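You operate a simulated robot arm through the tools that you are given. There is no shell and no other tool.

You run a simulated robot arm. Do the job below in one go: nothing can be reset, and whatever is moved stays where it is left.

Task
Pick the large window off the big trolley and raise it to 120 cm.
Fine: cups FORWARD till TOUCH, grip, vacuum in the green band, balance it, then lift.

The check looks at the end state, three seconds after you hand in, the way a careful person would. Anything else that was tipped, shoved, dropped, spilled or broken makes it a failure.

Robot
A 6-joint arm with a two-finger parallel gripper, fixed in place. Base frame: the origin is on the floor under the middle of its stand, x ahead of it, y to its left, z up. Units: mm, rad, N and s.
With the tool pointing down near the work surface it reaches from about 340 to 860 mm from the base axis. Its first joint turns from -2.007 to 2.007 rad. Payload 3.43 kg.
The TCP is the grasp point between the finger pads, 34 mm short of the fingertips. In the tool frame z runs along the fingers and y along their closing line. The gripper opens to 128 mm. The fingers are 24 mm wide and 12 mm thick; the gripper's body (48 by 130 mm) begins 96 mm behind the TCP.
Orientation is that of the tool frame in the base frame, as a unit quaternion [x, y, z, w]. With the fingers straight down and closing along the base's y, the tool's x points along the base's -x, its y along +y and its z along -z.

Tools
- The arm moves only by the tool arm_command. Its argument "increments" is a list of rows, each an object of numbers (a shift or turn left out is 0, a gripper value left out holds the last): "tx", "ty", "tz": the shift along the tool's x, y, z in units of 30 mm (1.0 is 30 mm); "wx", "wy", "wz": the turn, a rotation vector about the tool's x, y, z in units of 4 degrees (1.0 is 4 degrees); "fingers": the opening, from 0 (shut) to 1 (fully open). In form: [{"tx": .., "ty": .., "tz": .., "wx": .., "wy": .., "wz": .., "fingers": ..}, ...]. A call has 1 to 20 rows; each row shifts and turns the commanded pose from where the row before left it, along the tool's axes as they then stand. A call with a number of a shift or a turn outside -1 to 1 is refused whole. Each row takes 0.2 s and may step no farther than 50 mm and 0.15 rad from the row before; otherwise, or with a gripper value out of range, the whole call is refused. A pose out of reach is approached as far as the arm can. The call stops where the force on the tool passes 50 N (or 10 N more than at its start, if that is more) or the arm is blocked; 0.2 s more then pass. The fingers move at their own pace (about 108 mm/s each) and stop on an object; they squeeze with about 27 N. The grip force told is the motor's: it shows also when the fingers shut on nothing. Time passes only in rows, and 0.2 s behind the last, so rows that do not move let the fingers close. The reply holds the time, the measured pose of the TCP, the force on the tool along the base axes, the opening and the grip force, in the units named above and with some noise, with the torque about the TCP (base axes, N m) and any sound that the robot's microphone picked up.
- Cameras (640 x 400 px; columns grow to the right, rows downward): "scene" is fixed at [50.3, -500.6, 1884.1]; the picture's right is [0.90, -0.43, 0.00], its down [-0.23, -0.49, -0.84] and it looks along [0.36, 0.76, -0.54] (base axes); focal length 370 px, centre (320, 200). "wrist" rides on the gripper at [76, -11, -160] in the tool frame; the picture's right is [0.15, 0.99, 0.00], its down [-0.88, 0.13, -0.46] and it looks along [-0.45, 0.07, 0.89] (tool axes); focal length 234 px, centre (320, 200). There is no depth. A picture from a camera that has moved, and an enlarged one, comes with that camera's place and axes in the base frame and with its lens.
- grab_frame(camera): a new picture of that camera. It takes no simulated time.
- raise_lower(by): moves the trunk up (or, below 0, down) by that many mm; the arm rides with it, the base frame stays. It gives what a move gives, with no picture.
- inspect(camera, box): a new picture of the part [left, top, right, bottom] of that camera's present view, enlarged. It takes no simulated time.
- sign_off(): hands the job in; it is judged then, once.

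Places have to be worked out from the pictures, the camera data and where the tool is seen. Open the gripper and draw the arm clear of the work before you hand the job in, unless the task says otherwise.

The tools are called after "Call:" by a JSON object that holds its "fn" and its "kwargs". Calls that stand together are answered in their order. arm_command: Moves the arm, as the interface text tells. Its arguments: {"type":"object","properties":{"increments":{"type":"array","items":{"type":"object","properties":{"tx":{"type":"number"},"ty":{"type":"number"},"tz":{"type":"number"},"wx":{"type":"number"},"wy":{"type":"number"},"wz":{"type":"number"},"fingers":{"type":"number"}}}}},"required":["increments"]} The other tools are called the same way: raise_lower (by) moves the trunk up or down; grab_frame (camera) takes a picture; inspect (camera, box) takes an enlarged picture of a part of a camera's view; sign_off () hands the job in.

At the start:

```text
clock: 0.0
ee_pos: [449.1, 397.8, 1403.1]
tool_rot: [0.0, 1.0, 0.0, 0.001]
wrist_force: [0.9, -0.4, -0.2]
wrist_torque: [0.0, -0.01, 0.04]
gripper_width: 128.0
finger_force: 0.1
trunk travel left (down, up): [-700.0, 90.0]
```

scene: 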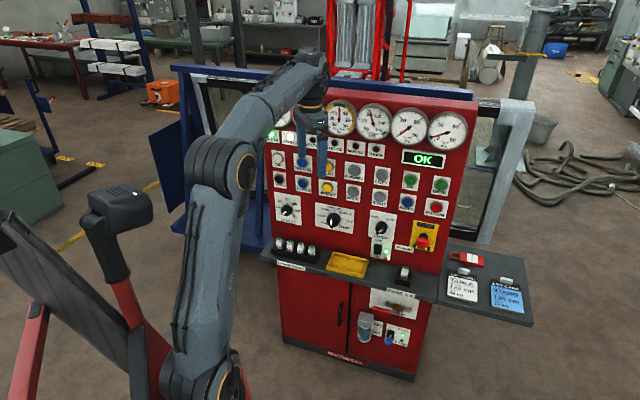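
wrist: 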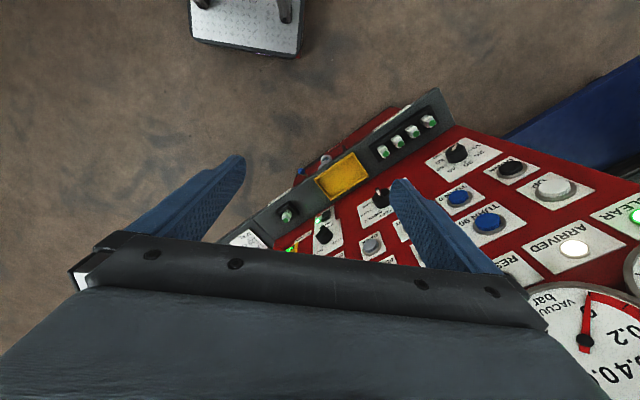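

The scene shows a control panel with gauges, buttons, switches, and cards on a side shelf. I'll enlarge the parts of the panel to read the labels before moving anything.

Call:
{"fn": "inspect", "kwargs": {"camera": "scene", "box": [260, 90, 480, 228]}}

Call:
{"fn": "inspect", "kwargs": {"camera": "scene", "box": [260, 140, 370, 209]}}

Call:
{"fn": "inspect", "kwargs": {"camera": "scene", "box": [350, 140, 460, 209]}}

Call:
{"fn": "inspect", "kwargs": {"camera": "scene", "box": [260, 195, 370, 264]}}

Call:
{"fn": "inspect", "kwargs": {"camera": "scene", "box": [350, 195, 460, 264]}}

Call:
{"fn": "inspect", "kwargs": {"camera": "scene", "box": [430, 245, 540, 314]}}

Call:
{"fn": "inspect", "kwargs": {"camera": "scene", "box": [260, 230, 430, 336]}}

Call:
{"fn": "inspect", "kwargs": {"camera": "scene", "box": [300, 0, 560, 162]}}

```text
2.90 times, centred on (370, 159) of scene
camera zoom: at [50.3, -500.6, 1884.1], right [0.9, -0.43, 0.0], down [-0.23, -0.49, -0.84], along [0.36, 0.76, -0.54], focal length 1073 px, centre (175, 319)
```

zoom: 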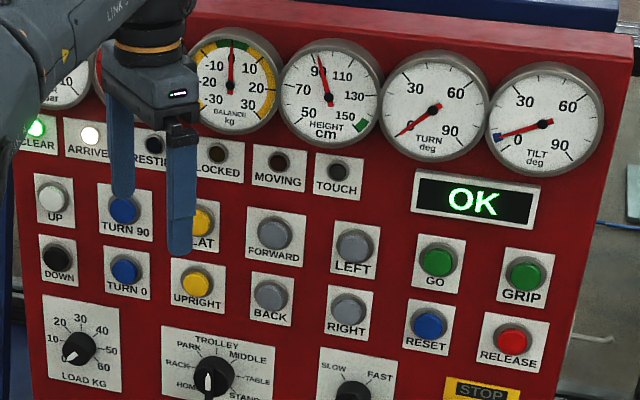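

```text
5.80 times, centred on (315, 174) of scene
camera zoom: at [50.3, -500.6, 1884.1], right [0.9, -0.43, 0.0], down [-0.23, -0.49, -0.84], along [0.36, 0.76, -0.54], focal length 2147 px, centre (349, 348)
```

zoom: 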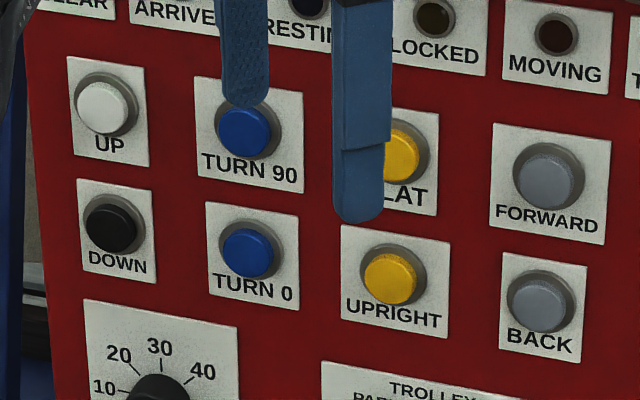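

```text
5.80 times, centred on (405, 174) of scene
camera zoom: at [50.3, -500.6, 1884.1], right [0.9, -0.43, 0.0], down [-0.23, -0.49, -0.84], along [0.36, 0.76, -0.54], focal length 2147 px, centre (-173, 348)
```

zoom: 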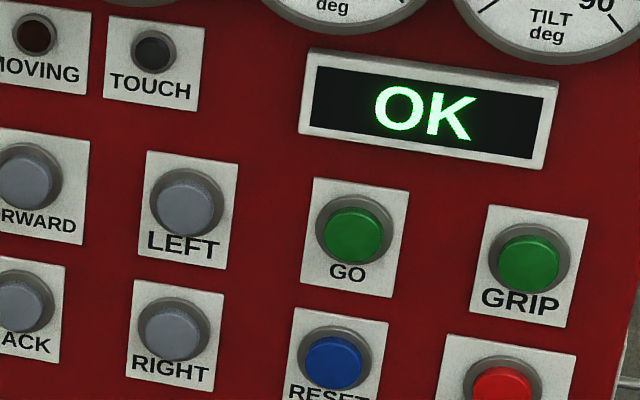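

```text
5.80 times, centred on (315, 230) of scene
camera zoom: at [50.3, -500.6, 1884.1], right [0.9, -0.43, 0.0], down [-0.23, -0.49, -0.84], along [0.36, 0.76, -0.54], focal length 2147 px, centre (349, 29)
```

zoom: 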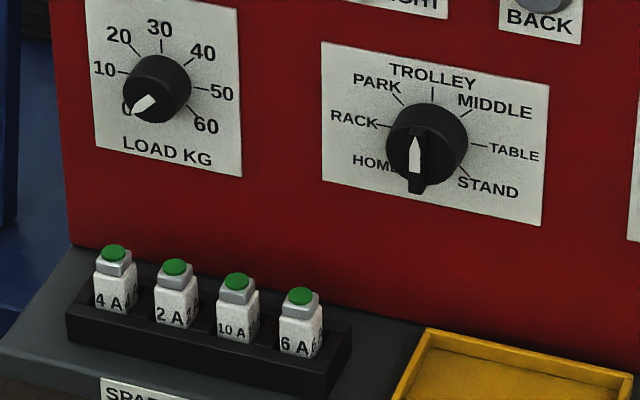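

```text
5.80 times, centred on (405, 230) of scene
camera zoom: at [50.3, -500.6, 1884.1], right [0.9, -0.43, 0.0], down [-0.23, -0.49, -0.84], along [0.36, 0.76, -0.54], focal length 2147 px, centre (-173, 29)
```

zoom: 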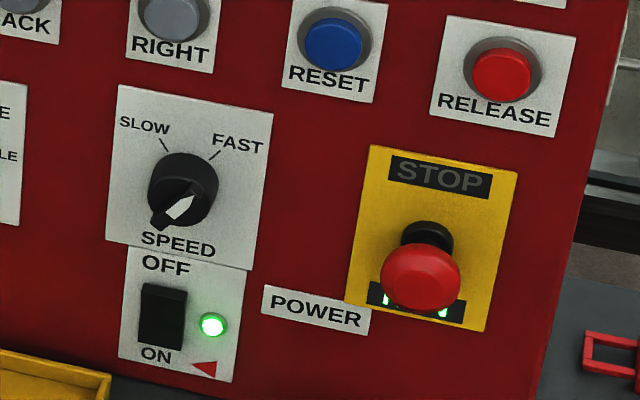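

```text
5.80 times, centred on (485, 280) of scene
camera zoom: at [50.3, -500.6, 1884.1], right [0.9, -0.43, 0.0], down [-0.23, -0.49, -0.84], along [0.36, 0.76, -0.54], focal length 2147 px, centre (-636, -261)
```

zoom: 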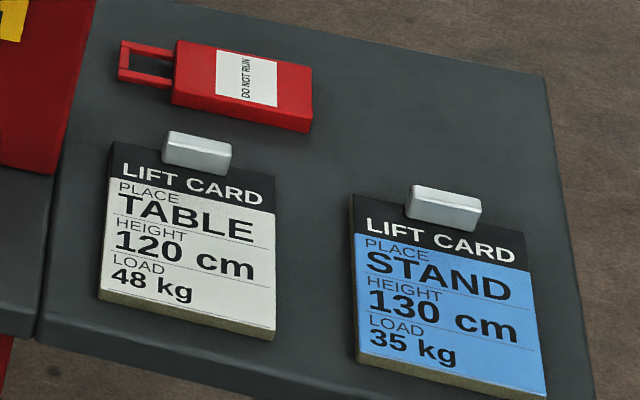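

```text
3.76 times, centred on (345, 283) of scene
camera zoom: at [50.3, -500.6, 1884.1], right [0.9, -0.43, 0.0], down [-0.23, -0.49, -0.84], along [0.36, 0.76, -0.54], focal length 1394 px, centre (226, -112)
```

zoom: 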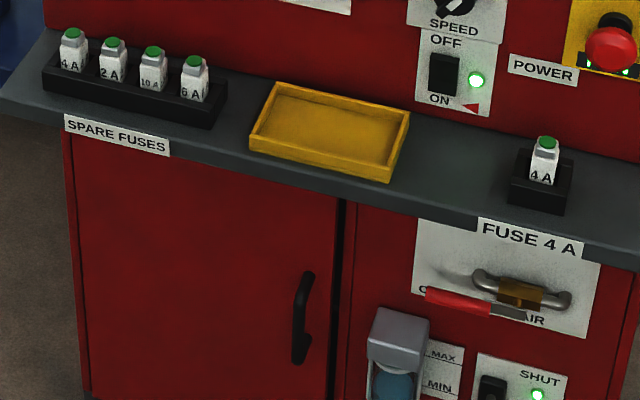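

```text
2.46 times, centred on (430, 81) of scene
camera zoom: at [50.3, -500.6, 1884.1], right [0.9, -0.43, 0.0], down [-0.23, -0.49, -0.84], along [0.36, 0.76, -0.54], focal length 912 px, centre (49, 493)
```

zoom: 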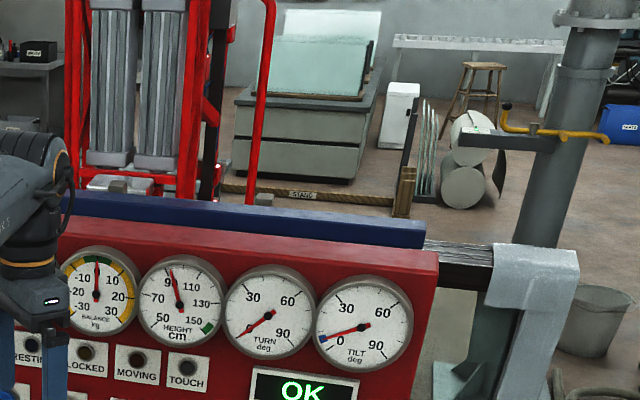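

Now I'll enlarge the surroundings, to find the lifter, the trolleys and the windows, and the lower part of the cabinet.

Call:
{"fn": "inspect", "kwargs": {"camera": "scene", "box": [150, 40, 310, 140]}}

Call:
{"fn": "inspect", "kwargs": {"camera": "scene", "box": [290, 0, 450, 100]}}

Call:
{"fn": "inspect", "kwargs": {"camera": "scene", "box": [0, 0, 200, 125]}}

Call:
{"fn": "inspect", "kwargs": {"camera": "scene", "box": [340, 275, 440, 338]}}

Call:
{"fn": "inspect", "kwargs": {"camera": "scene", "box": [360, 215, 450, 271]}}

Call:
{"fn": "inspect", "kwargs": {"camera": "wrist", "box": [160, 0, 640, 300]}}

Call:
{"fn": "inspect", "kwargs": {"camera": "scene", "box": [0, 180, 200, 305]}}

```text
4.00 times, centred on (230, 90) of scene
camera zoom: at [50.3, -500.6, 1884.1], right [0.9, -0.43, 0.0], down [-0.23, -0.49, -0.84], along [0.36, 0.76, -0.54], focal length 1481 px, centre (680, 640)
```

zoom: 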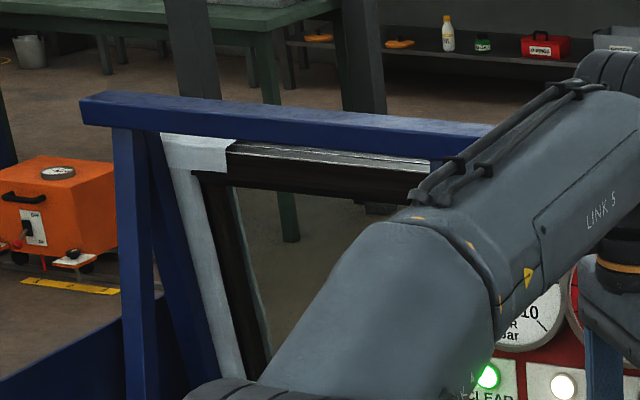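

```text
4.00 times, centred on (370, 50) of scene
camera zoom: at [50.3, -500.6, 1884.1], right [0.9, -0.43, 0.0], down [-0.23, -0.49, -0.84], along [0.36, 0.76, -0.54], focal length 1481 px, centre (120, 800)
```

zoom: 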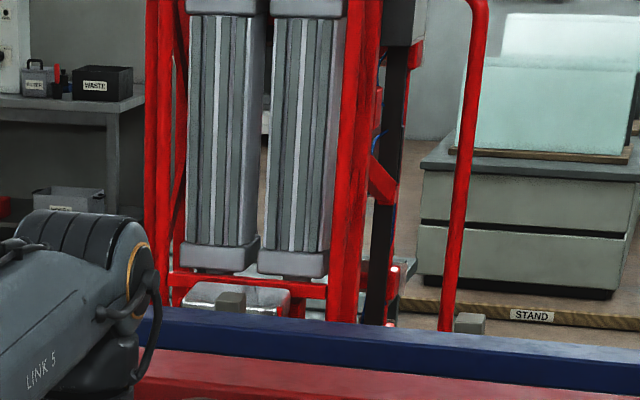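

```text
3.20 times, centred on (100, 62) of scene
camera zoom: at [50.3, -500.6, 1884.1], right [0.9, -0.43, 0.0], down [-0.23, -0.49, -0.84], along [0.36, 0.76, -0.54], focal length 1185 px, centre (1024, 640)
```

zoom: 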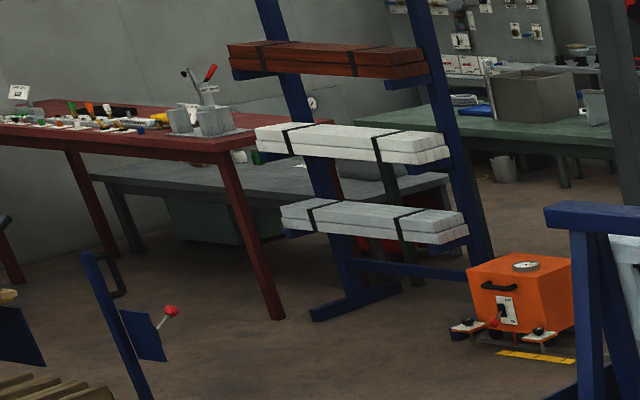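

```text
6.35 times, centred on (390, 306) of scene
camera zoom: at [50.3, -500.6, 1884.1], right [0.9, -0.43, 0.0], down [-0.23, -0.49, -0.84], along [0.36, 0.76, -0.54], focal length 2351 px, centre (-124, -476)
```

zoom: 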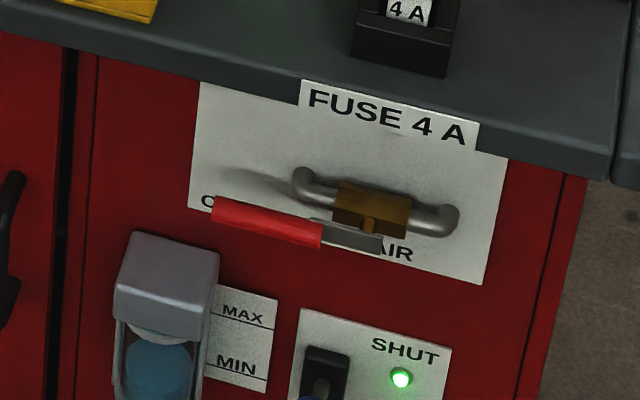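

```text
7.11 times, centred on (405, 243) of scene
camera zoom: at [50.3, -500.6, 1884.1], right [0.9, -0.43, 0.0], down [-0.23, -0.49, -0.84], along [0.36, 0.76, -0.54], focal length 2633 px, centre (-284, -106)
```

zoom: 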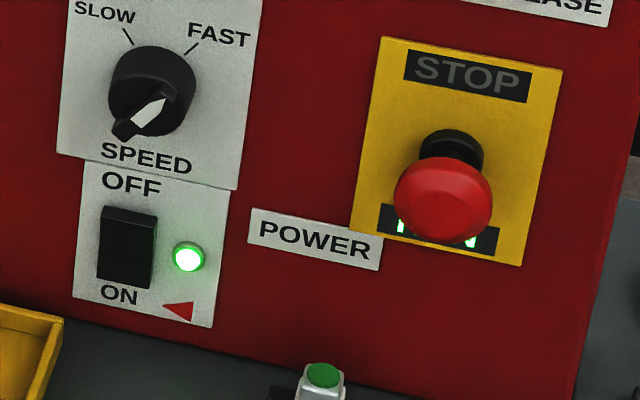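

```text
1.33 times, centred on (400, 150) of wrist
camera zoom: at [374.3, 386.3, 1562.7], right [-0.15, 0.99, 0.0], down [0.88, 0.13, 0.46], along [0.45, 0.07, -0.89], focal length 312 px, centre (213, 267)
```

zoom: 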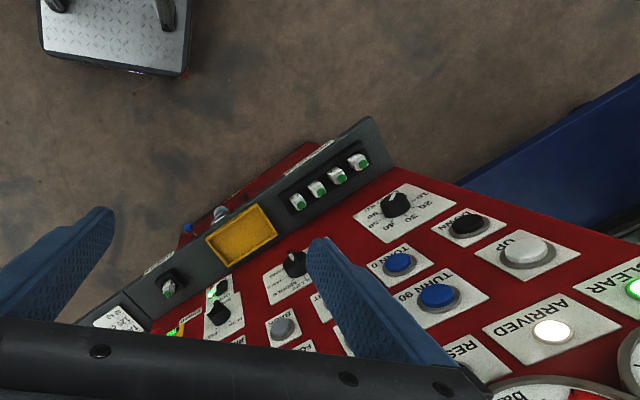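

```text
3.20 times, centred on (100, 242) of scene
camera zoom: at [50.3, -500.6, 1884.1], right [0.9, -0.43, 0.0], down [-0.23, -0.49, -0.84], along [0.36, 0.76, -0.54], focal length 1185 px, centre (1024, 64)
```

zoom: 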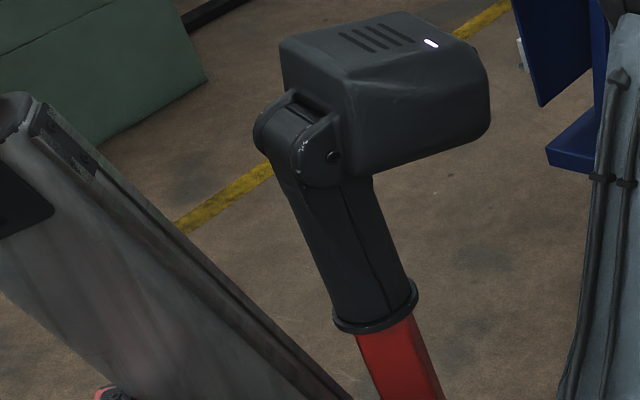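

The panel faces the robot roughly along azimuth 50° and the start pose is close to it. I'll back away first and then turn the wrist, so the camera will sit above the fingers when the tool is levelled at the panel.

Call:
{"fn": "arm_command", "kwargs": {"increments": [{"tx": 1, "ty": -0.8, "fingers": 1}, {"tx": 1, "ty": -0.8}, {"tx": 1, "ty": -0.8}, {"tx": 1, "ty": -0.8}, {"wz": 1}, {"wz": 1}, {"wz": 1}, {"wz": 1}, {"wz": 1}, {"wz": 1}, {"wz": 1}, {"wz": 1}, {"wz": 1}, {"wz": 1}, {"wz": 1}, {"wz": 1}, {"wz": 1}, {"wz": 1}, {"wz": 1}, {"wz": 1}]}}

```text
clock: 4.2
ee_pos: [329.4, 302.5, 1403.6]
tool_rot: [0.53, 0.848, 0.0, 0.0]
wrist_force: [0.6, 0.6, 0.9]
wrist_torque: [0.0, 0.03, 0.0]
gripper_width: 127.9
finger_force: 0.1
trunk travel left (down, up): [-700.0, 90.0]
```

The yaw worked (64° so far). I'll continue to about 129° and begin to pitch up toward the panel.

Call:
{"fn": "arm_command", "kwargs": {"increments": [{"wz": 1}, {"wz": 1}, {"wz": 1}, {"wz": 1}, {"wz": 1}, {"wz": 1}, {"wz": 1}, {"wz": 1}, {"wz": 1}, {"wz": 1}, {"wz": 1}, {"wz": 1}, {"wz": 1}, {"wz": 1}, {"wz": 1}, {"wz": 1}]}}

Call:
{"fn": "grab_frame", "kwargs": {"camera": "wrist"}}

Call:
{"fn": "grab_frame", "kwargs": {"camera": "scene"}}

```text
clock: 7.6
ee_pos: [330.4, 302.1, 1403.7]
tool_rot: [0.899, 0.438, 0.0, 0.0]
wrist_force: [0.3, -0.2, -0.5]
wrist_torque: [-0.03, -0.02, -0.03]
gripper_width: 127.9
finger_force: 0.1
trunk travel left (down, up): [-700.0, 90.0]
```

```text
taken
camera wrist: at [368.3, 368.1, 1562.9], right [0.87, -0.49, 0.0], down [-0.44, -0.77, 0.46], along [-0.23, -0.4, -0.89], focal length 234 px, centre (320, 200)
```

wrist: 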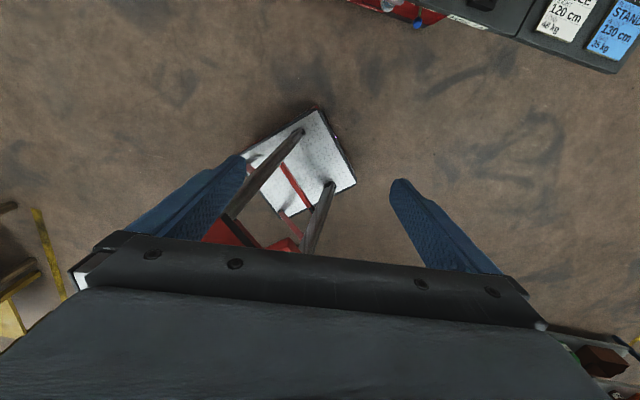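

```text
taken
```

scene: 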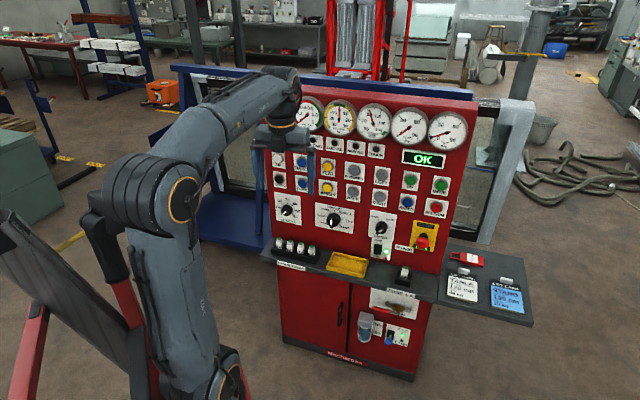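

Next I'll go forward 120 mm to leave room for the wrist, then pitch the tool up to about level.

Call:
{"fn": "arm_command", "kwargs": {"increments": [{"tx": 1}, {"tx": 1}, {"tx": 1}, {"tx": 1}, {"wy": 1}, {"wy": 1}, {"wy": 1}, {"wy": 1}, {"wy": 1}, {"wy": 1}, {"wy": 1}, {"wy": 1}, {"wy": 1}, {"wy": 1}, {"wy": 1}, {"wy": 1}, {"wy": 1}, {"wy": 1}, {"wy": 1}, {"wy": 1}]}}

Call:
{"fn": "grab_frame", "kwargs": {"camera": "wrist"}}

Call:
{"fn": "grab_frame", "kwargs": {"camera": "scene"}}

```text
clock: 11.8
ee_pos: [409.6, 389.3, 1403.0]
tool_rot: [0.762, 0.372, 0.477, -0.232]
wrist_force: [-0.1, -0.1, 0.3]
wrist_torque: [0.0, 0.02, 0.04]
gripper_width: 128.3
finger_force: 0.1
out of reach, approached as far as the arm can: row 2, 3, 4
trunk travel left (down, up): [-700.0, 90.0]
```

```text
taken
camera wrist: at [333.8, 308.6, 1541.4], right [0.82, -0.56, 0.13], down [-0.39, -0.71, -0.59], along [0.42, 0.43, -0.79], focal length 234 px, centre (320, 200)
```

wrist: 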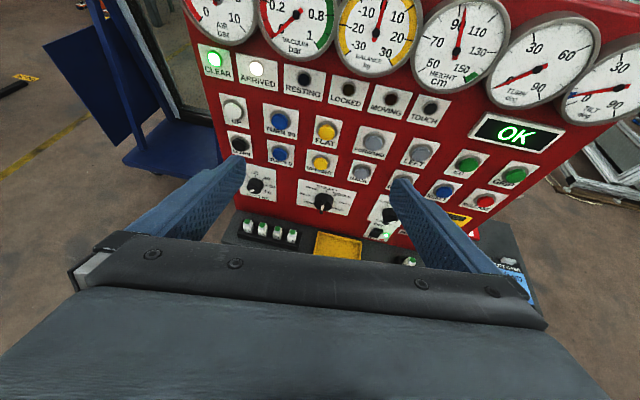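

```text
taken
```

scene: 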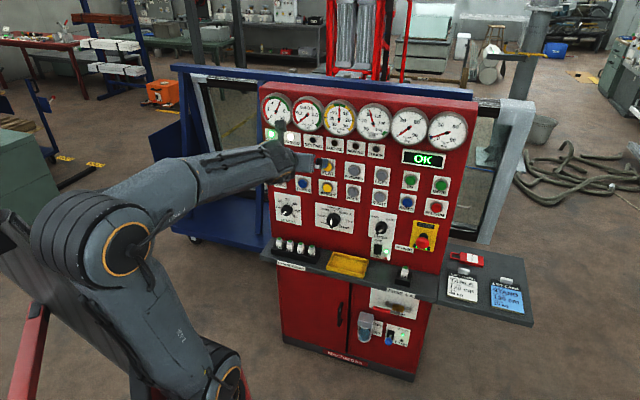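

The panel reads upright now: AIR, VACUUM, BALANCE, HEIGHT, TURN and TILT gauges, with lamps CLEAR and ARRIVED lit. I'll pitch further up and raise the trunk to look over the panel at the lifter and the trolley.

Call:
{"fn": "arm_command", "kwargs": {"increments": [{"wy": 1}, {"wy": 1}, {"wy": 1}, {"wy": 1}, {"wy": 1}, {"wy": 1}, {"wy": 1}, {"wy": 1}, {"wy": 1}, {"wy": 1}, {"wy": 0.5}]}}

Call:
{"fn": "raise_lower", "kwargs": {"by": 90}}

Call:
{"fn": "grab_frame", "kwargs": {"camera": "wrist"}}

```text
clock: 14.2
ee_pos: [403.6, 396.8, 1400.1]
tool_rot: [0.584, 0.292, 0.673, -0.348]
wrist_force: [0.5, 0.2, -0.6]
wrist_torque: [0.0, 0.0, 0.01]
gripper_width: 128.2
finger_force: 0.1
out of reach, approached as far as the arm can: row 2, 4
trunk travel left (down, up): [-700.0, 90.0]
```

```text
clock: 15.4
ee_pos: [405.9, 395.9, 1492.7]
tool_rot: [0.584, 0.292, 0.673, -0.348]
wrist_force: [-0.3, -0.3, 0.6]
wrist_torque: [-0.02, -0.02, 0.0]
gripper_width: 128.0
finger_force: 0.1
trunk travel left (down, up): [-790.0, 0.0]
```

```text
taken
camera wrist: at [297.7, 265.9, 1543.4], right [0.79, -0.6, 0.13], down [-0.09, -0.33, -0.94], along [0.61, 0.73, -0.32], focal length 234 px, centre (320, 200)
```

wrist: 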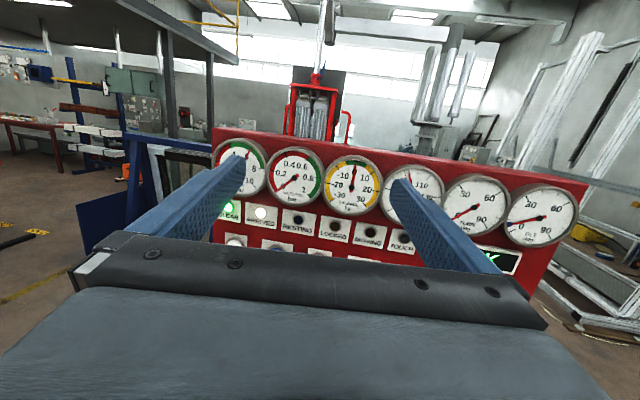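

The lifter mast is behind the panel. Let me enlarge it and the trolley.

Call:
{"fn": "inspect", "kwargs": {"camera": "wrist", "box": [210, 50, 400, 170]}}

Call:
{"fn": "inspect", "kwargs": {"camera": "wrist", "box": [0, 60, 240, 210]}}

Call:
{"fn": "inspect", "kwargs": {"camera": "wrist", "box": [480, 40, 640, 400]}}

Call:
{"fn": "inspect", "kwargs": {"camera": "scene", "box": [150, 50, 350, 250]}}

```text
3.33 times, centred on (305, 110) of wrist
camera zoom: at [297.7, 265.9, 1543.4], right [0.79, -0.6, 0.13], down [-0.09, -0.33, -0.94], along [0.61, 0.73, -0.32], focal length 781 px, centre (370, 500)
```

zoom: 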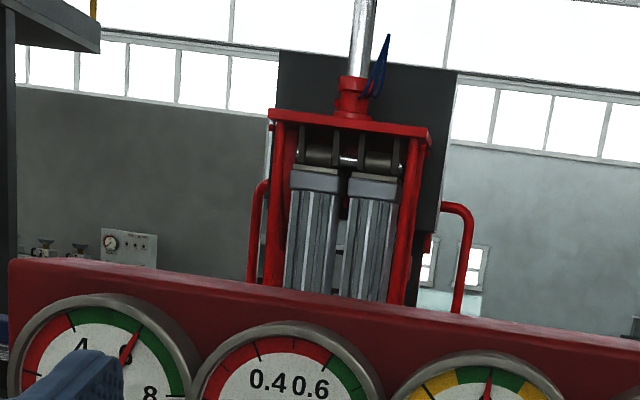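

```text
2.67 times, centred on (120, 135) of wrist
camera zoom: at [297.7, 265.9, 1543.4], right [0.79, -0.6, 0.13], down [-0.09, -0.33, -0.94], along [0.61, 0.73, -0.32], focal length 624 px, centre (853, 373)
```

zoom: 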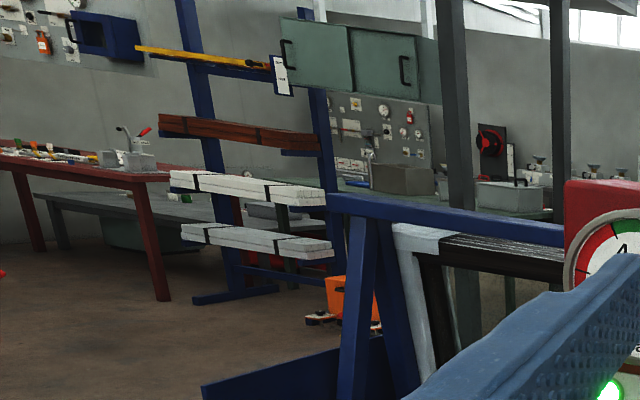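

```text
1.11 times, centred on (560, 220) of wrist
camera zoom: at [297.7, 265.9, 1543.4], right [0.79, -0.6, 0.13], down [-0.09, -0.33, -0.94], along [0.61, 0.73, -0.32], focal length 260 px, centre (53, 178)
```

zoom: 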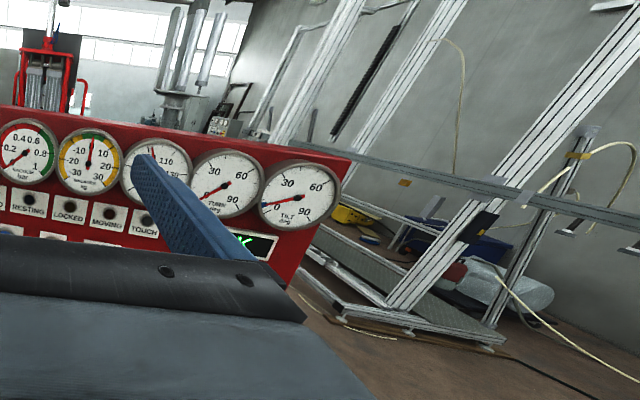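

```text
2.00 times, centred on (250, 150) of scene
camera zoom: at [50.3, -500.6, 1884.1], right [0.9, -0.43, 0.0], down [-0.23, -0.49, -0.84], along [0.36, 0.76, -0.54], focal length 741 px, centre (460, 300)
```

zoom: 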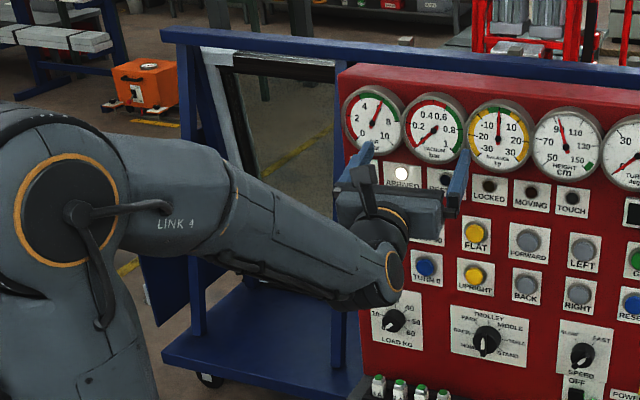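

The window with the pale frame stands on the blue trolley right behind the panel, with the red lifter beyond it. I'll level the tool and lower the trunk to see the panel face square on and calibrate its plane.

Call:
{"fn": "arm_command", "kwargs": {"increments": [{"wy": -1}, {"wy": -1}]}}

Call:
{"fn": "raise_lower", "kwargs": {"by": -330}}

Call:
{"fn": "grab_frame", "kwargs": {"camera": "wrist"}}

Call:
{"fn": "grab_frame", "kwargs": {"camera": "scene"}}

```text
clock: 16.1
ee_pos: [405.7, 397.1, 1491.8]
tool_rot: [0.63, 0.316, 0.63, -0.326]
wrist_force: [-0.2, -0.3, 0.1]
wrist_torque: [-0.01, -0.01, -0.03]
gripper_width: 128.2
finger_force: 0.1
trunk travel left (down, up): [-790.0, 0.0]
```

```text
clock: 19.3
ee_pos: [444.4, 397.1, 1160.7]
tool_rot: [0.63, 0.315, 0.631, -0.327]
wrist_force: [0.4, 0.0, 0.1]
wrist_torque: [0.0, 0.01, 0.0]
gripper_width: 128.1
finger_force: 0.0
trunk travel left (down, up): [-460.0, 330.0]
```

```text
taken
camera wrist: at [342.2, 273.0, 1236.1], right [0.8, -0.58, 0.13], down [-0.17, -0.43, -0.89], along [0.57, 0.69, -0.44], focal length 234 px, centre (320, 200)
```

wrist: 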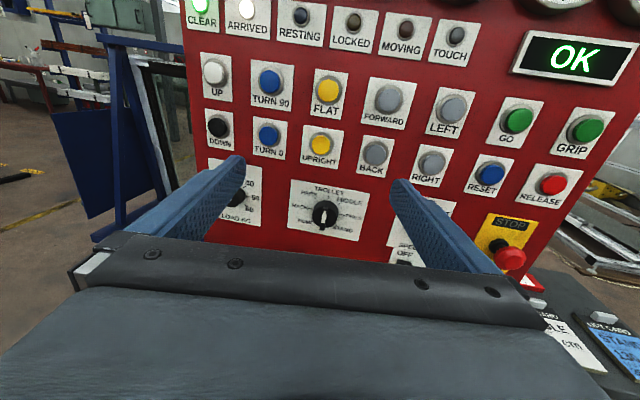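

```text
taken
```

scene: 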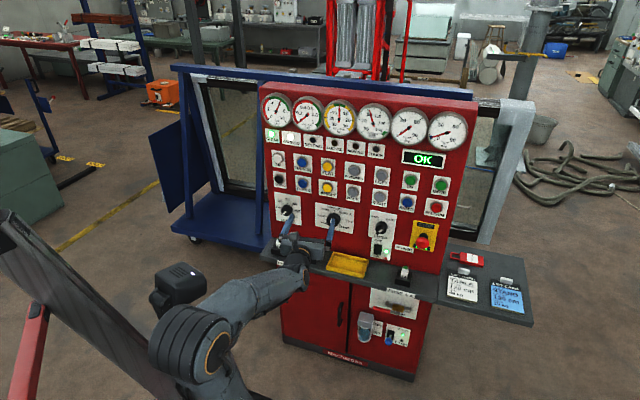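

The panel plane works out near 880 mm from the base axis, facing azimuth ~45°, leaning back slightly. I'll enlarge the knobs and gauges in both cameras to read their present settings.

Call:
{"fn": "inspect", "kwargs": {"camera": "wrist", "box": [190, 160, 400, 270]}}

Call:
{"fn": "inspect", "kwargs": {"camera": "scene", "box": [255, 85, 365, 154]}}

Call:
{"fn": "inspect", "kwargs": {"camera": "scene", "box": [360, 85, 480, 160]}}

Call:
{"fn": "inspect", "kwargs": {"camera": "scene", "box": [265, 185, 365, 248]}}

Call:
{"fn": "inspect", "kwargs": {"camera": "scene", "box": [355, 200, 415, 238]}}

Call:
{"fn": "inspect", "kwargs": {"camera": "wrist", "box": [180, 0, 420, 150]}}

Call:
{"fn": "inspect", "kwargs": {"camera": "wrist", "box": [400, 60, 640, 210]}}

```text
3.05 times, centred on (295, 215) of wrist
camera zoom: at [342.2, 273.0, 1236.1], right [0.8, -0.58, 0.13], down [-0.17, -0.43, -0.89], along [0.57, 0.69, -0.44], focal length 714 px, centre (396, 154)
```

zoom: 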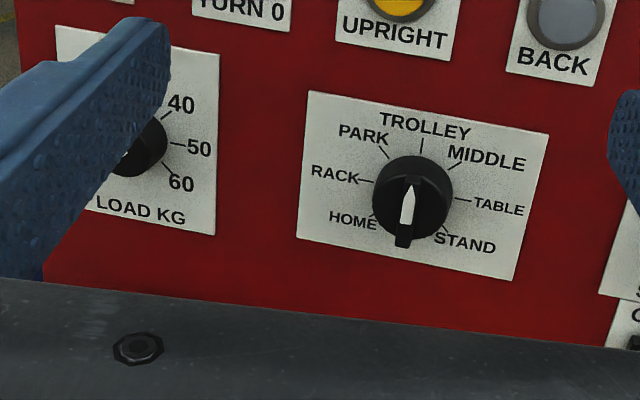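

```text
5.80 times, centred on (310, 120) of scene
camera zoom: at [50.3, -500.6, 1884.1], right [0.9, -0.43, 0.0], down [-0.23, -0.49, -0.84], along [0.36, 0.76, -0.54], focal length 2147 px, centre (378, 667)
```

zoom: 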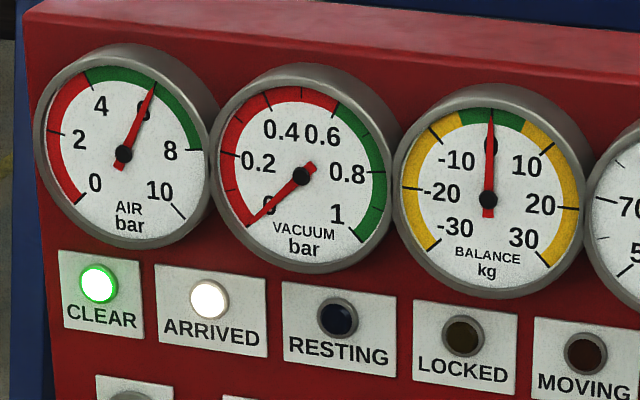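

```text
5.33 times, centred on (420, 122) of scene
camera zoom: at [50.3, -500.6, 1884.1], right [0.9, -0.43, 0.0], down [-0.23, -0.49, -0.84], along [0.36, 0.76, -0.54], focal length 1975 px, centre (-213, 613)
```

zoom: 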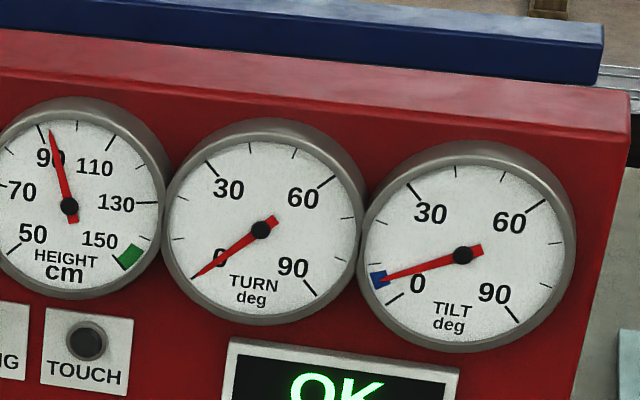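

```text
6.35 times, centred on (315, 216) of scene
camera zoom: at [50.3, -500.6, 1884.1], right [0.9, -0.43, 0.0], down [-0.23, -0.49, -0.84], along [0.36, 0.76, -0.54], focal length 2351 px, centre (352, 95)
```

zoom: 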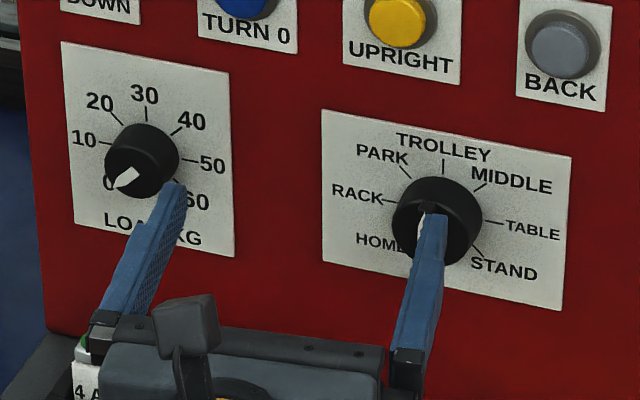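

```text
10.53 times, centred on (385, 219) of scene
camera zoom: at [50.3, -500.6, 1884.1], right [0.9, -0.43, 0.0], down [-0.23, -0.49, -0.84], along [0.36, 0.76, -0.54], focal length 3898 px, centre (-364, 0)
```

zoom: 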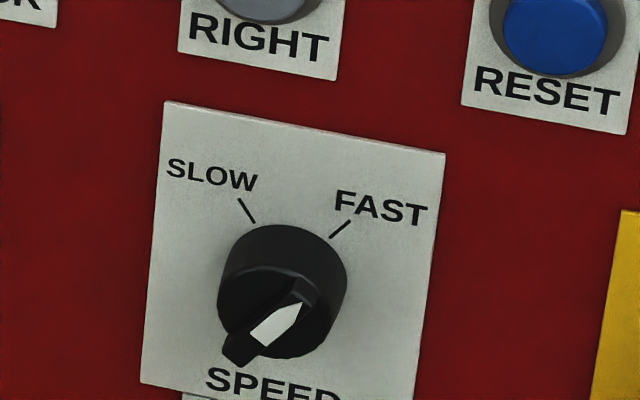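

```text
2.67 times, centred on (300, 75) of wrist
camera zoom: at [342.2, 273.0, 1236.1], right [0.8, -0.58, 0.13], down [-0.17, -0.43, -0.89], along [0.57, 0.69, -0.44], focal length 624 px, centre (373, 533)
```

zoom: 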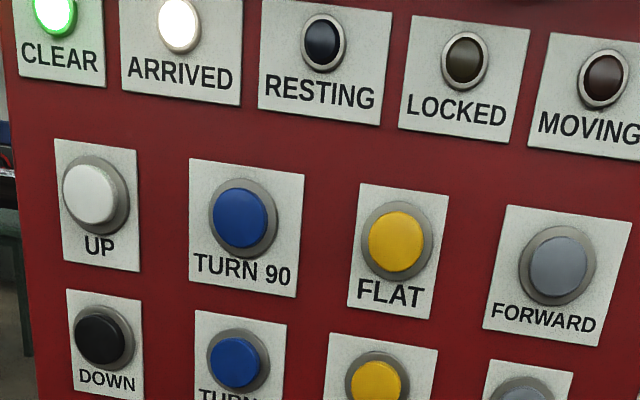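

```text
2.67 times, centred on (520, 135) of wrist
camera zoom: at [342.2, 273.0, 1236.1], right [0.8, -0.58, 0.13], down [-0.17, -0.43, -0.89], along [0.57, 0.69, -0.44], focal length 624 px, centre (-213, 373)
```

zoom: 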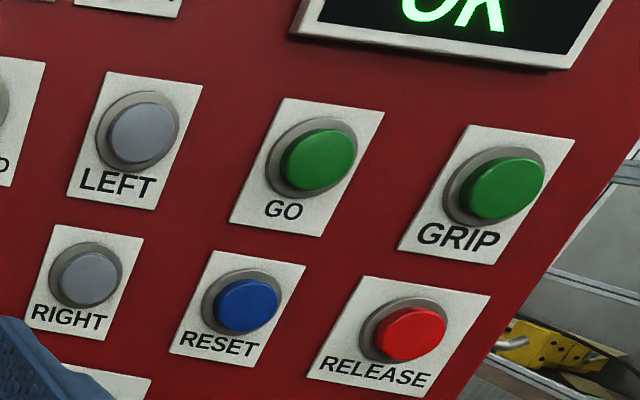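

The selector already points to TROLLEY, SPEED appears to point to FAST, LOAD is at 0, AIR is 6 bar, vacuum 0, height about 92 and tilt sits on its blue mark. I'll yaw the tool square to the panel and check alignment.

Call:
{"fn": "arm_command", "kwargs": {"increments": [{"wx": -1}, {"wx": -1}, {"wx": -0.35}, {"ty": 1, "tx": 0.5}, {"ty": 1, "tx": 0.5}]}}

Call:
{"fn": "grab_frame", "kwargs": {"camera": "wrist"}}

```text
clock: 20.5
ee_pos: [514.2, 339.7, 1193.3]
tool_rot: [0.643, 0.29, 0.642, -0.3]
wrist_force: [0.5, 0.8, 0.0]
wrist_torque: [0.03, 0.02, 0.0]
gripper_width: 128.0
finger_force: 0.1
out of reach, approached as far as the arm can: row 1, 2, 3
trunk travel left (down, up): [-460.0, 330.0]
```

```text
taken
camera wrist: at [402.7, 224.8, 1268.2], right [0.75, -0.65, 0.13], down [-0.2, -0.42, -0.88], along [0.63, 0.64, -0.45], focal length 234 px, centre (320, 200)
```

wrist: 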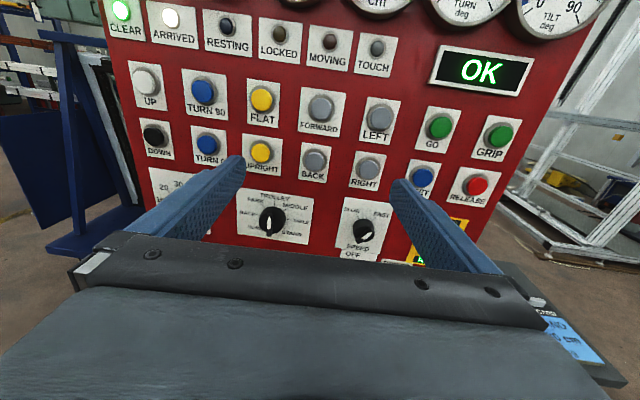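

The yaw was cut short (out of reach), likely a wrist-roll limit since I rolled ~170°. I'll roll back the other way, which should free the wrist, and then re-square the tool.

Call:
{"fn": "arm_command", "kwargs": {"increments": [{"wz": -1}, {"wz": -1}, {"wz": -1}, {"wz": -1}, {"wz": -1}, {"wz": -1}, {"wz": -1}, {"wz": -1}, {"wz": -1}, {"wz": -1}, {"wz": -1}, {"wz": -1}, {"wz": -1}, {"wz": -1}, {"wz": -1}, {"wz": -1}, {"wz": -1}, {"wz": -1}, {"wz": -1}, {"wz": -1}]}}

```text
clock: 24.7
ee_pos: [512.2, 339.3, 1191.8]
tool_rot: [0.305, 0.636, 0.685, 0.183]
wrist_force: [0.2, 0.0, -0.1]
wrist_torque: [0.0, 0.01, -0.04]
gripper_width: 128.0
finger_force: 0.1
trunk travel left (down, up): [-460.0, 330.0]
```

Rolling back works without limits. I'll continue to the camera-below attitude (180° total) and then turn the tool square to the panel.

Call:
{"fn": "arm_command", "kwargs": {"increments": [{"wz": -1}, {"wz": -1}, {"wz": -1}, {"wz": -1}, {"wz": -1}, {"wz": -1}, {"wz": -1}, {"wz": -1}, {"wz": -1}, {"wz": -1}, {"wz": -1}, {"wz": -1}, {"wz": -1}, {"wz": -1}, {"wz": -1}, {"wz": -1}, {"wz": -1}, {"wz": -1}, {"wz": -1}, {"wz": -1}]}}

Call:
{"fn": "arm_command", "kwargs": {"increments": [{"wz": -1}, {"wz": -1}, {"wz": -1}, {"wz": -1}, {"wz": -1}, {"wx": 1}, {"wx": 0.2}]}}

Call:
{"fn": "grab_frame", "kwargs": {"camera": "wrist"}}

Call:
{"fn": "grab_frame", "kwargs": {"camera": "scene"}}

```text
clock: 28.9
ee_pos: [513.8, 340.1, 1192.7]
tool_rot: [-0.175, 0.683, 0.407, 0.58]
wrist_force: [0.4, -0.3, -0.6]
wrist_torque: [-0.04, -0.02, 0.02]
gripper_width: 127.9
finger_force: 0.0
trunk travel left (down, up): [-460.0, 330.0]
```

```text
clock: 30.5
ee_pos: [517.4, 341.4, 1191.4]
tool_rot: [-0.264, 0.654, 0.274, 0.654]
wrist_force: [0.0, -0.3, 0.0]
wrist_torque: [-0.01, 0.0, 0.02]
gripper_width: 127.9
finger_force: 0.0
out of reach, approached as far as the arm can: row 6
trunk travel left (down, up): [-460.0, 330.0]
```

```text
taken
camera wrist: at [411.4, 221.9, 1114.8], right [-0.7, 0.71, -0.13], down [-0.41, -0.24, 0.88], along [0.59, 0.67, 0.46], focal length 234 px, centre (320, 200)
```

wrist: 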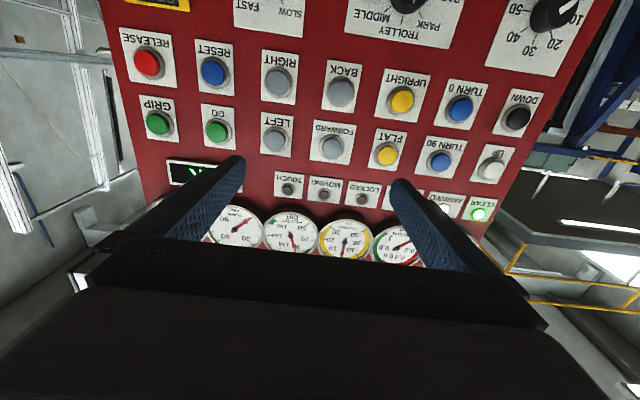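

```text
taken
```

scene: 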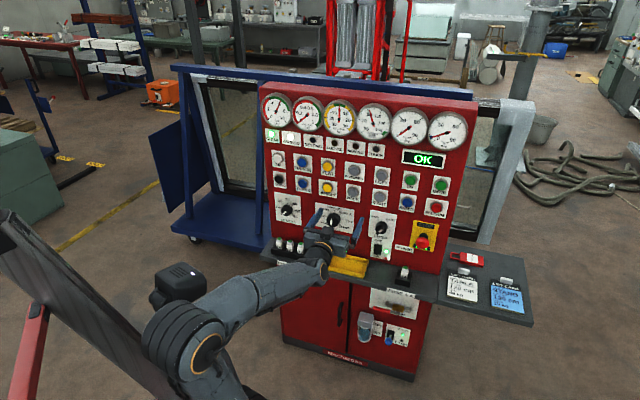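

The panel is vertical: button caps at about 883 mm along its normal, rows at z≈1227 and 1131, columns ~105 mm apart. I'll go to a standoff in front of the SPEED knob (about z 990) to view it closely before touching it.

Call:
{"fn": "arm_command", "kwargs": {"increments": [{"tx": 0.957, "ty": -0.46, "tz": 0.3}, {"tx": 0.957, "ty": -0.46, "tz": 0.3}, {"tx": 0.957, "ty": -0.46, "tz": 0.3}, {"tx": 0.957, "ty": -0.46, "tz": 0.3}, {"tx": 0.957, "ty": -0.46, "tz": 0.3}, {"tx": 0.957, "ty": -0.46, "tz": 0.3}, {"tx": 0.957, "ty": -0.46, "tz": 0.3}]}}

Call:
{"fn": "grab_frame", "kwargs": {"camera": "wrist"}}

Call:
{"fn": "grab_frame", "kwargs": {"camera": "scene"}}

```text
clock: 32.1
ee_pos: [628.5, 320.7, 989.3]
tool_rot: [-0.263, 0.655, 0.274, 0.653]
wrist_force: [0.4, -0.3, 0.6]
wrist_torque: [-0.05, 0.01, -0.03]
gripper_width: 127.7
finger_force: 0.1
trunk travel left (down, up): [-460.0, 330.0]
```

```text
taken
camera wrist: at [522.3, 200.2, 913.1], right [-0.7, 0.71, -0.13], down [-0.41, -0.24, 0.88], along [0.59, 0.67, 0.45], focal length 234 px, centre (320, 200)
```

wrist: 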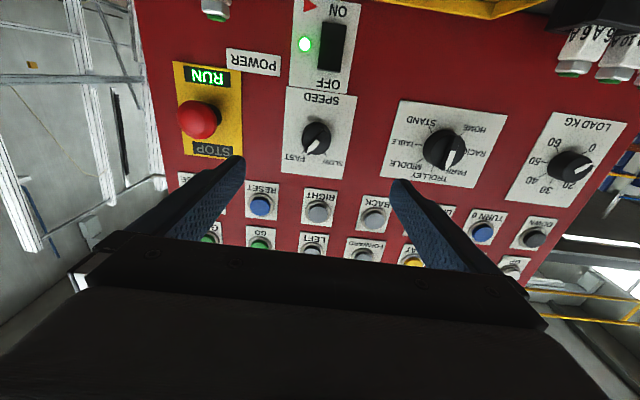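

```text
taken
```

scene: 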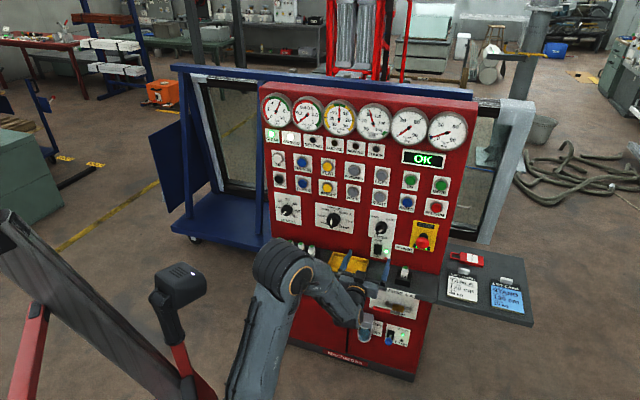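

Call:
{"fn": "inspect", "kwargs": {"camera": "wrist", "box": [260, 80, 380, 190]}}

Call:
{"fn": "inspect", "kwargs": {"camera": "wrist", "box": [370, 80, 530, 220]}}

Call:
{"fn": "inspect", "kwargs": {"camera": "wrist", "box": [500, 100, 640, 220]}}

Call:
{"fn": "inspect", "kwargs": {"camera": "scene", "box": [365, 205, 415, 236]}}

Call:
{"fn": "inspect", "kwargs": {"camera": "scene", "box": [305, 195, 365, 233]}}

Call:
{"fn": "inspect", "kwargs": {"camera": "scene", "box": [265, 185, 315, 216]}}

```text
3.64 times, centred on (320, 135) of wrist
camera zoom: at [522.3, 200.2, 913.1], right [-0.7, 0.71, -0.13], down [-0.41, -0.24, 0.88], along [0.59, 0.67, 0.45], focal length 852 px, centre (320, 436)
```

zoom: 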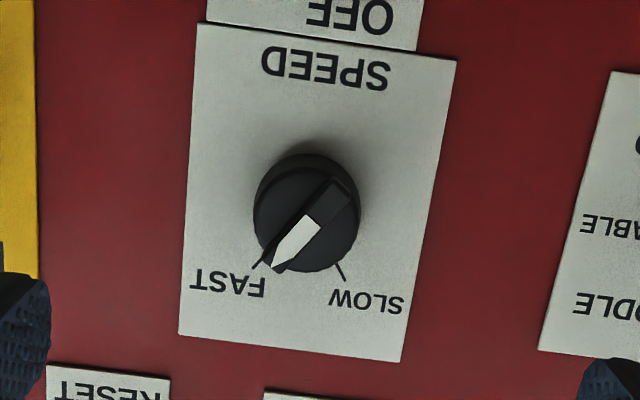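

```text
2.86 times, centred on (450, 150) of wrist
camera zoom: at [522.3, 200.2, 913.1], right [-0.7, 0.71, -0.13], down [-0.41, -0.24, 0.88], along [0.59, 0.67, 0.45], focal length 669 px, centre (-51, 343)
```

zoom: 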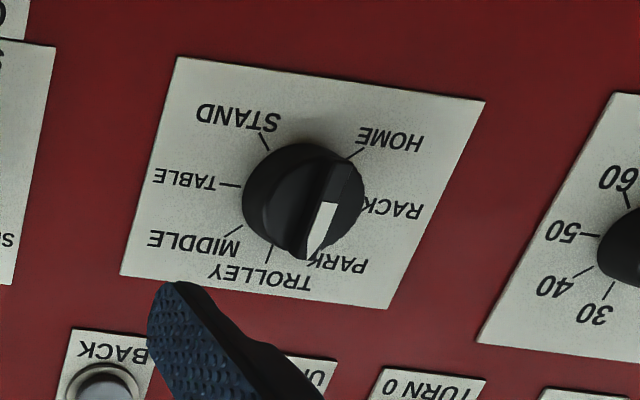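

```text
3.33 times, centred on (570, 160) of wrist
camera zoom: at [522.3, 200.2, 913.1], right [-0.7, 0.71, -0.13], down [-0.41, -0.24, 0.88], along [0.59, 0.67, 0.45], focal length 781 px, centre (-513, 333)
```

zoom: 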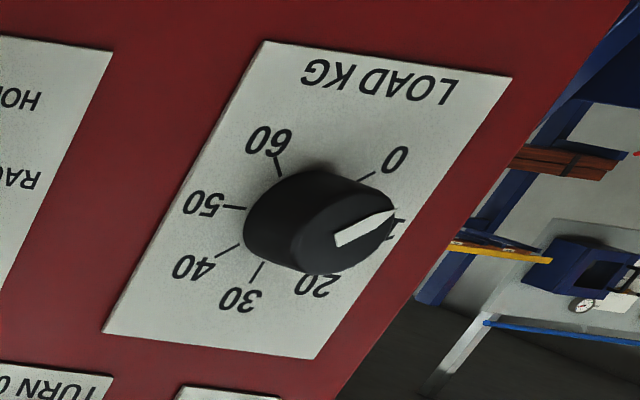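

```text
12.80 times, centred on (390, 220) of scene
camera zoom: at [50.3, -500.6, 1884.1], right [0.9, -0.43, 0.0], down [-0.23, -0.49, -0.84], along [0.36, 0.76, -0.54], focal length 4740 px, centre (-576, -62)
```

zoom: 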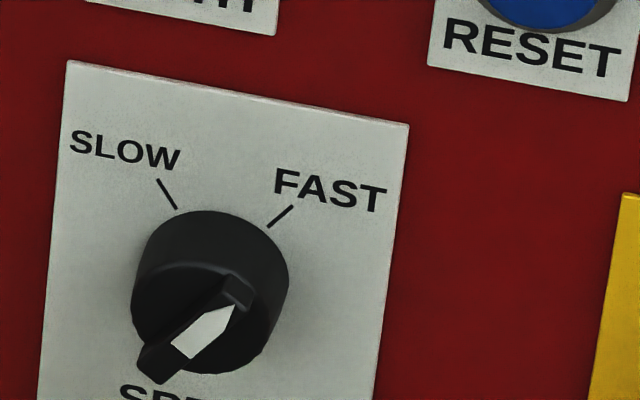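

```text
10.53 times, centred on (335, 214) of scene
camera zoom: at [50.3, -500.6, 1884.1], right [0.9, -0.43, 0.0], down [-0.23, -0.49, -0.84], along [0.36, 0.76, -0.54], focal length 3898 px, centre (162, 53)
```

zoom: 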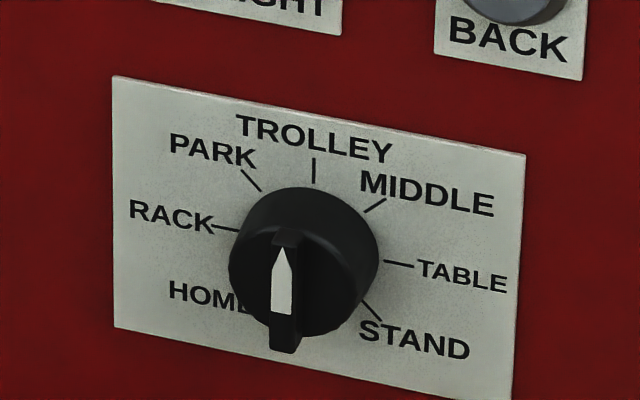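

```text
12.80 times, centred on (290, 200) of scene
camera zoom: at [50.3, -500.6, 1884.1], right [0.9, -0.43, 0.0], down [-0.23, -0.49, -0.84], along [0.36, 0.76, -0.54], focal length 4740 px, centre (704, 194)
```

zoom: 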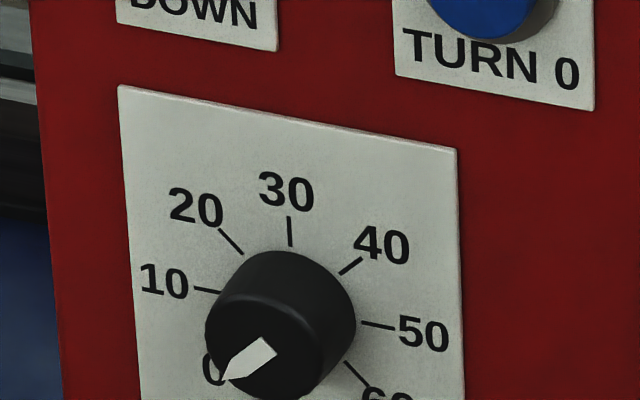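

Close views confirm SPEED=FAST (+35°), selector=TROLLEY, LOAD=0. For a gentle touch I'll set SPEED to SLOW: align with the knob at (e_r 217, z 995), roll +35°, and approach to a short standoff to check alignment.

Call:
{"fn": "arm_command", "kwargs": {"increments": [{"tx": -0.2, "ty": -0.15, "fingers": 0.5}, {"wz": 1}, {"wz": 1}, {"wz": 1}, {"wz": 1}, {"wz": 1}, {"wz": 1}, {"wz": 1}, {"wz": 1}, {"wz": 0.75}, {"tz": 1}, {"tz": 1}, {"tz": 1}, {"tz": 1}, {"tz": 0.25}]}}

Call:
{"fn": "grab_frame", "kwargs": {"camera": "wrist"}}

Call:
{"fn": "inspect", "kwargs": {"camera": "scene", "box": [300, 180, 460, 280]}}

```text
clock: 35.3
ee_pos: [722.1, 407.2, 995.7]
tool_rot: [-0.054, 0.704, 0.457, 0.541]
wrist_force: [-0.3, -0.1, 0.5]
wrist_torque: [-0.01, 0.0, -0.02]
gripper_width: 64.1
finger_force: 0.1
trunk travel left (down, up): [-460.0, 330.0]
```

```text
taken
camera wrist: at [584.4, 318.9, 927.7], right [-0.62, 0.63, 0.46], down [-0.04, -0.61, 0.79], along [0.78, 0.47, 0.41], focal length 234 px, centre (320, 200)
```

wrist: 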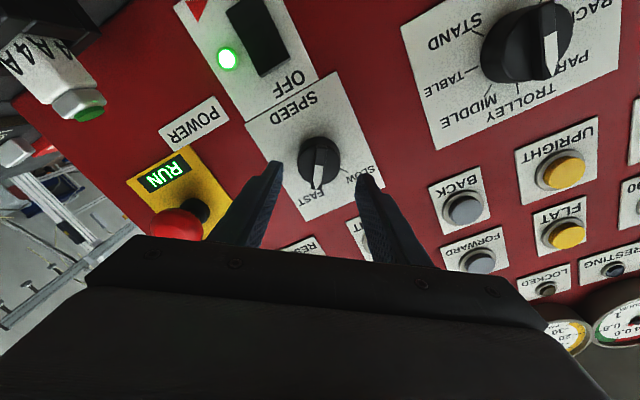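

```text
4.00 times, centred on (380, 230) of scene
camera zoom: at [50.3, -500.6, 1884.1], right [0.9, -0.43, 0.0], down [-0.23, -0.49, -0.84], along [0.36, 0.76, -0.54], focal length 1481 px, centre (80, 80)
```

zoom: 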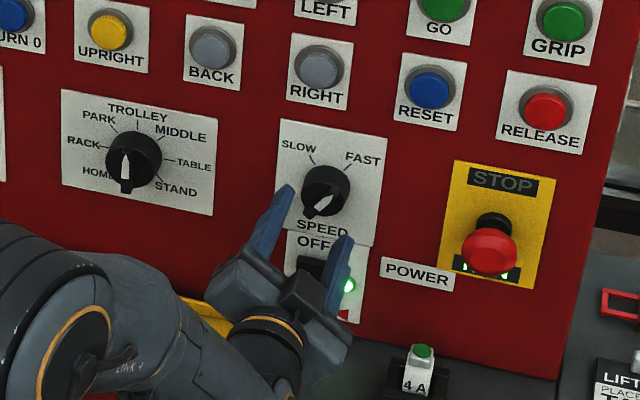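

Alignment is right on the knob (predicted axis pixel matches the knob centre). I'll advance 54 mm and close on it.

Call:
{"fn": "arm_command", "kwargs": {"increments": [{"tz": 1}, {"tz": 0.8}, {"fingers": 0}, {}, {}]}}

Call:
{"fn": "grab_frame", "kwargs": {"camera": "wrist"}}

```text
clock: 36.5
ee_pos: [760.5, 444.6, 995.3]
tool_rot: [-0.053, 0.705, 0.456, 0.54]
wrist_force: [6.8, -1.9, -8.3]
wrist_torque: [-0.35, 0.21, -0.51]
gripper_width: 45.0
finger_force: 45.5
trunk travel left (down, up): [-460.0, 330.0]
```

```text
taken
camera wrist: at [622.2, 356.4, 926.9], right [-0.62, 0.63, 0.46], down [-0.04, -0.61, 0.79], along [0.78, 0.47, 0.41], focal length 234 px, centre (320, 200)
```

wrist: 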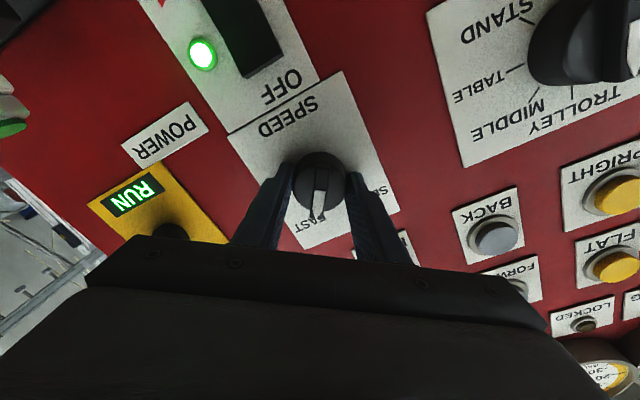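

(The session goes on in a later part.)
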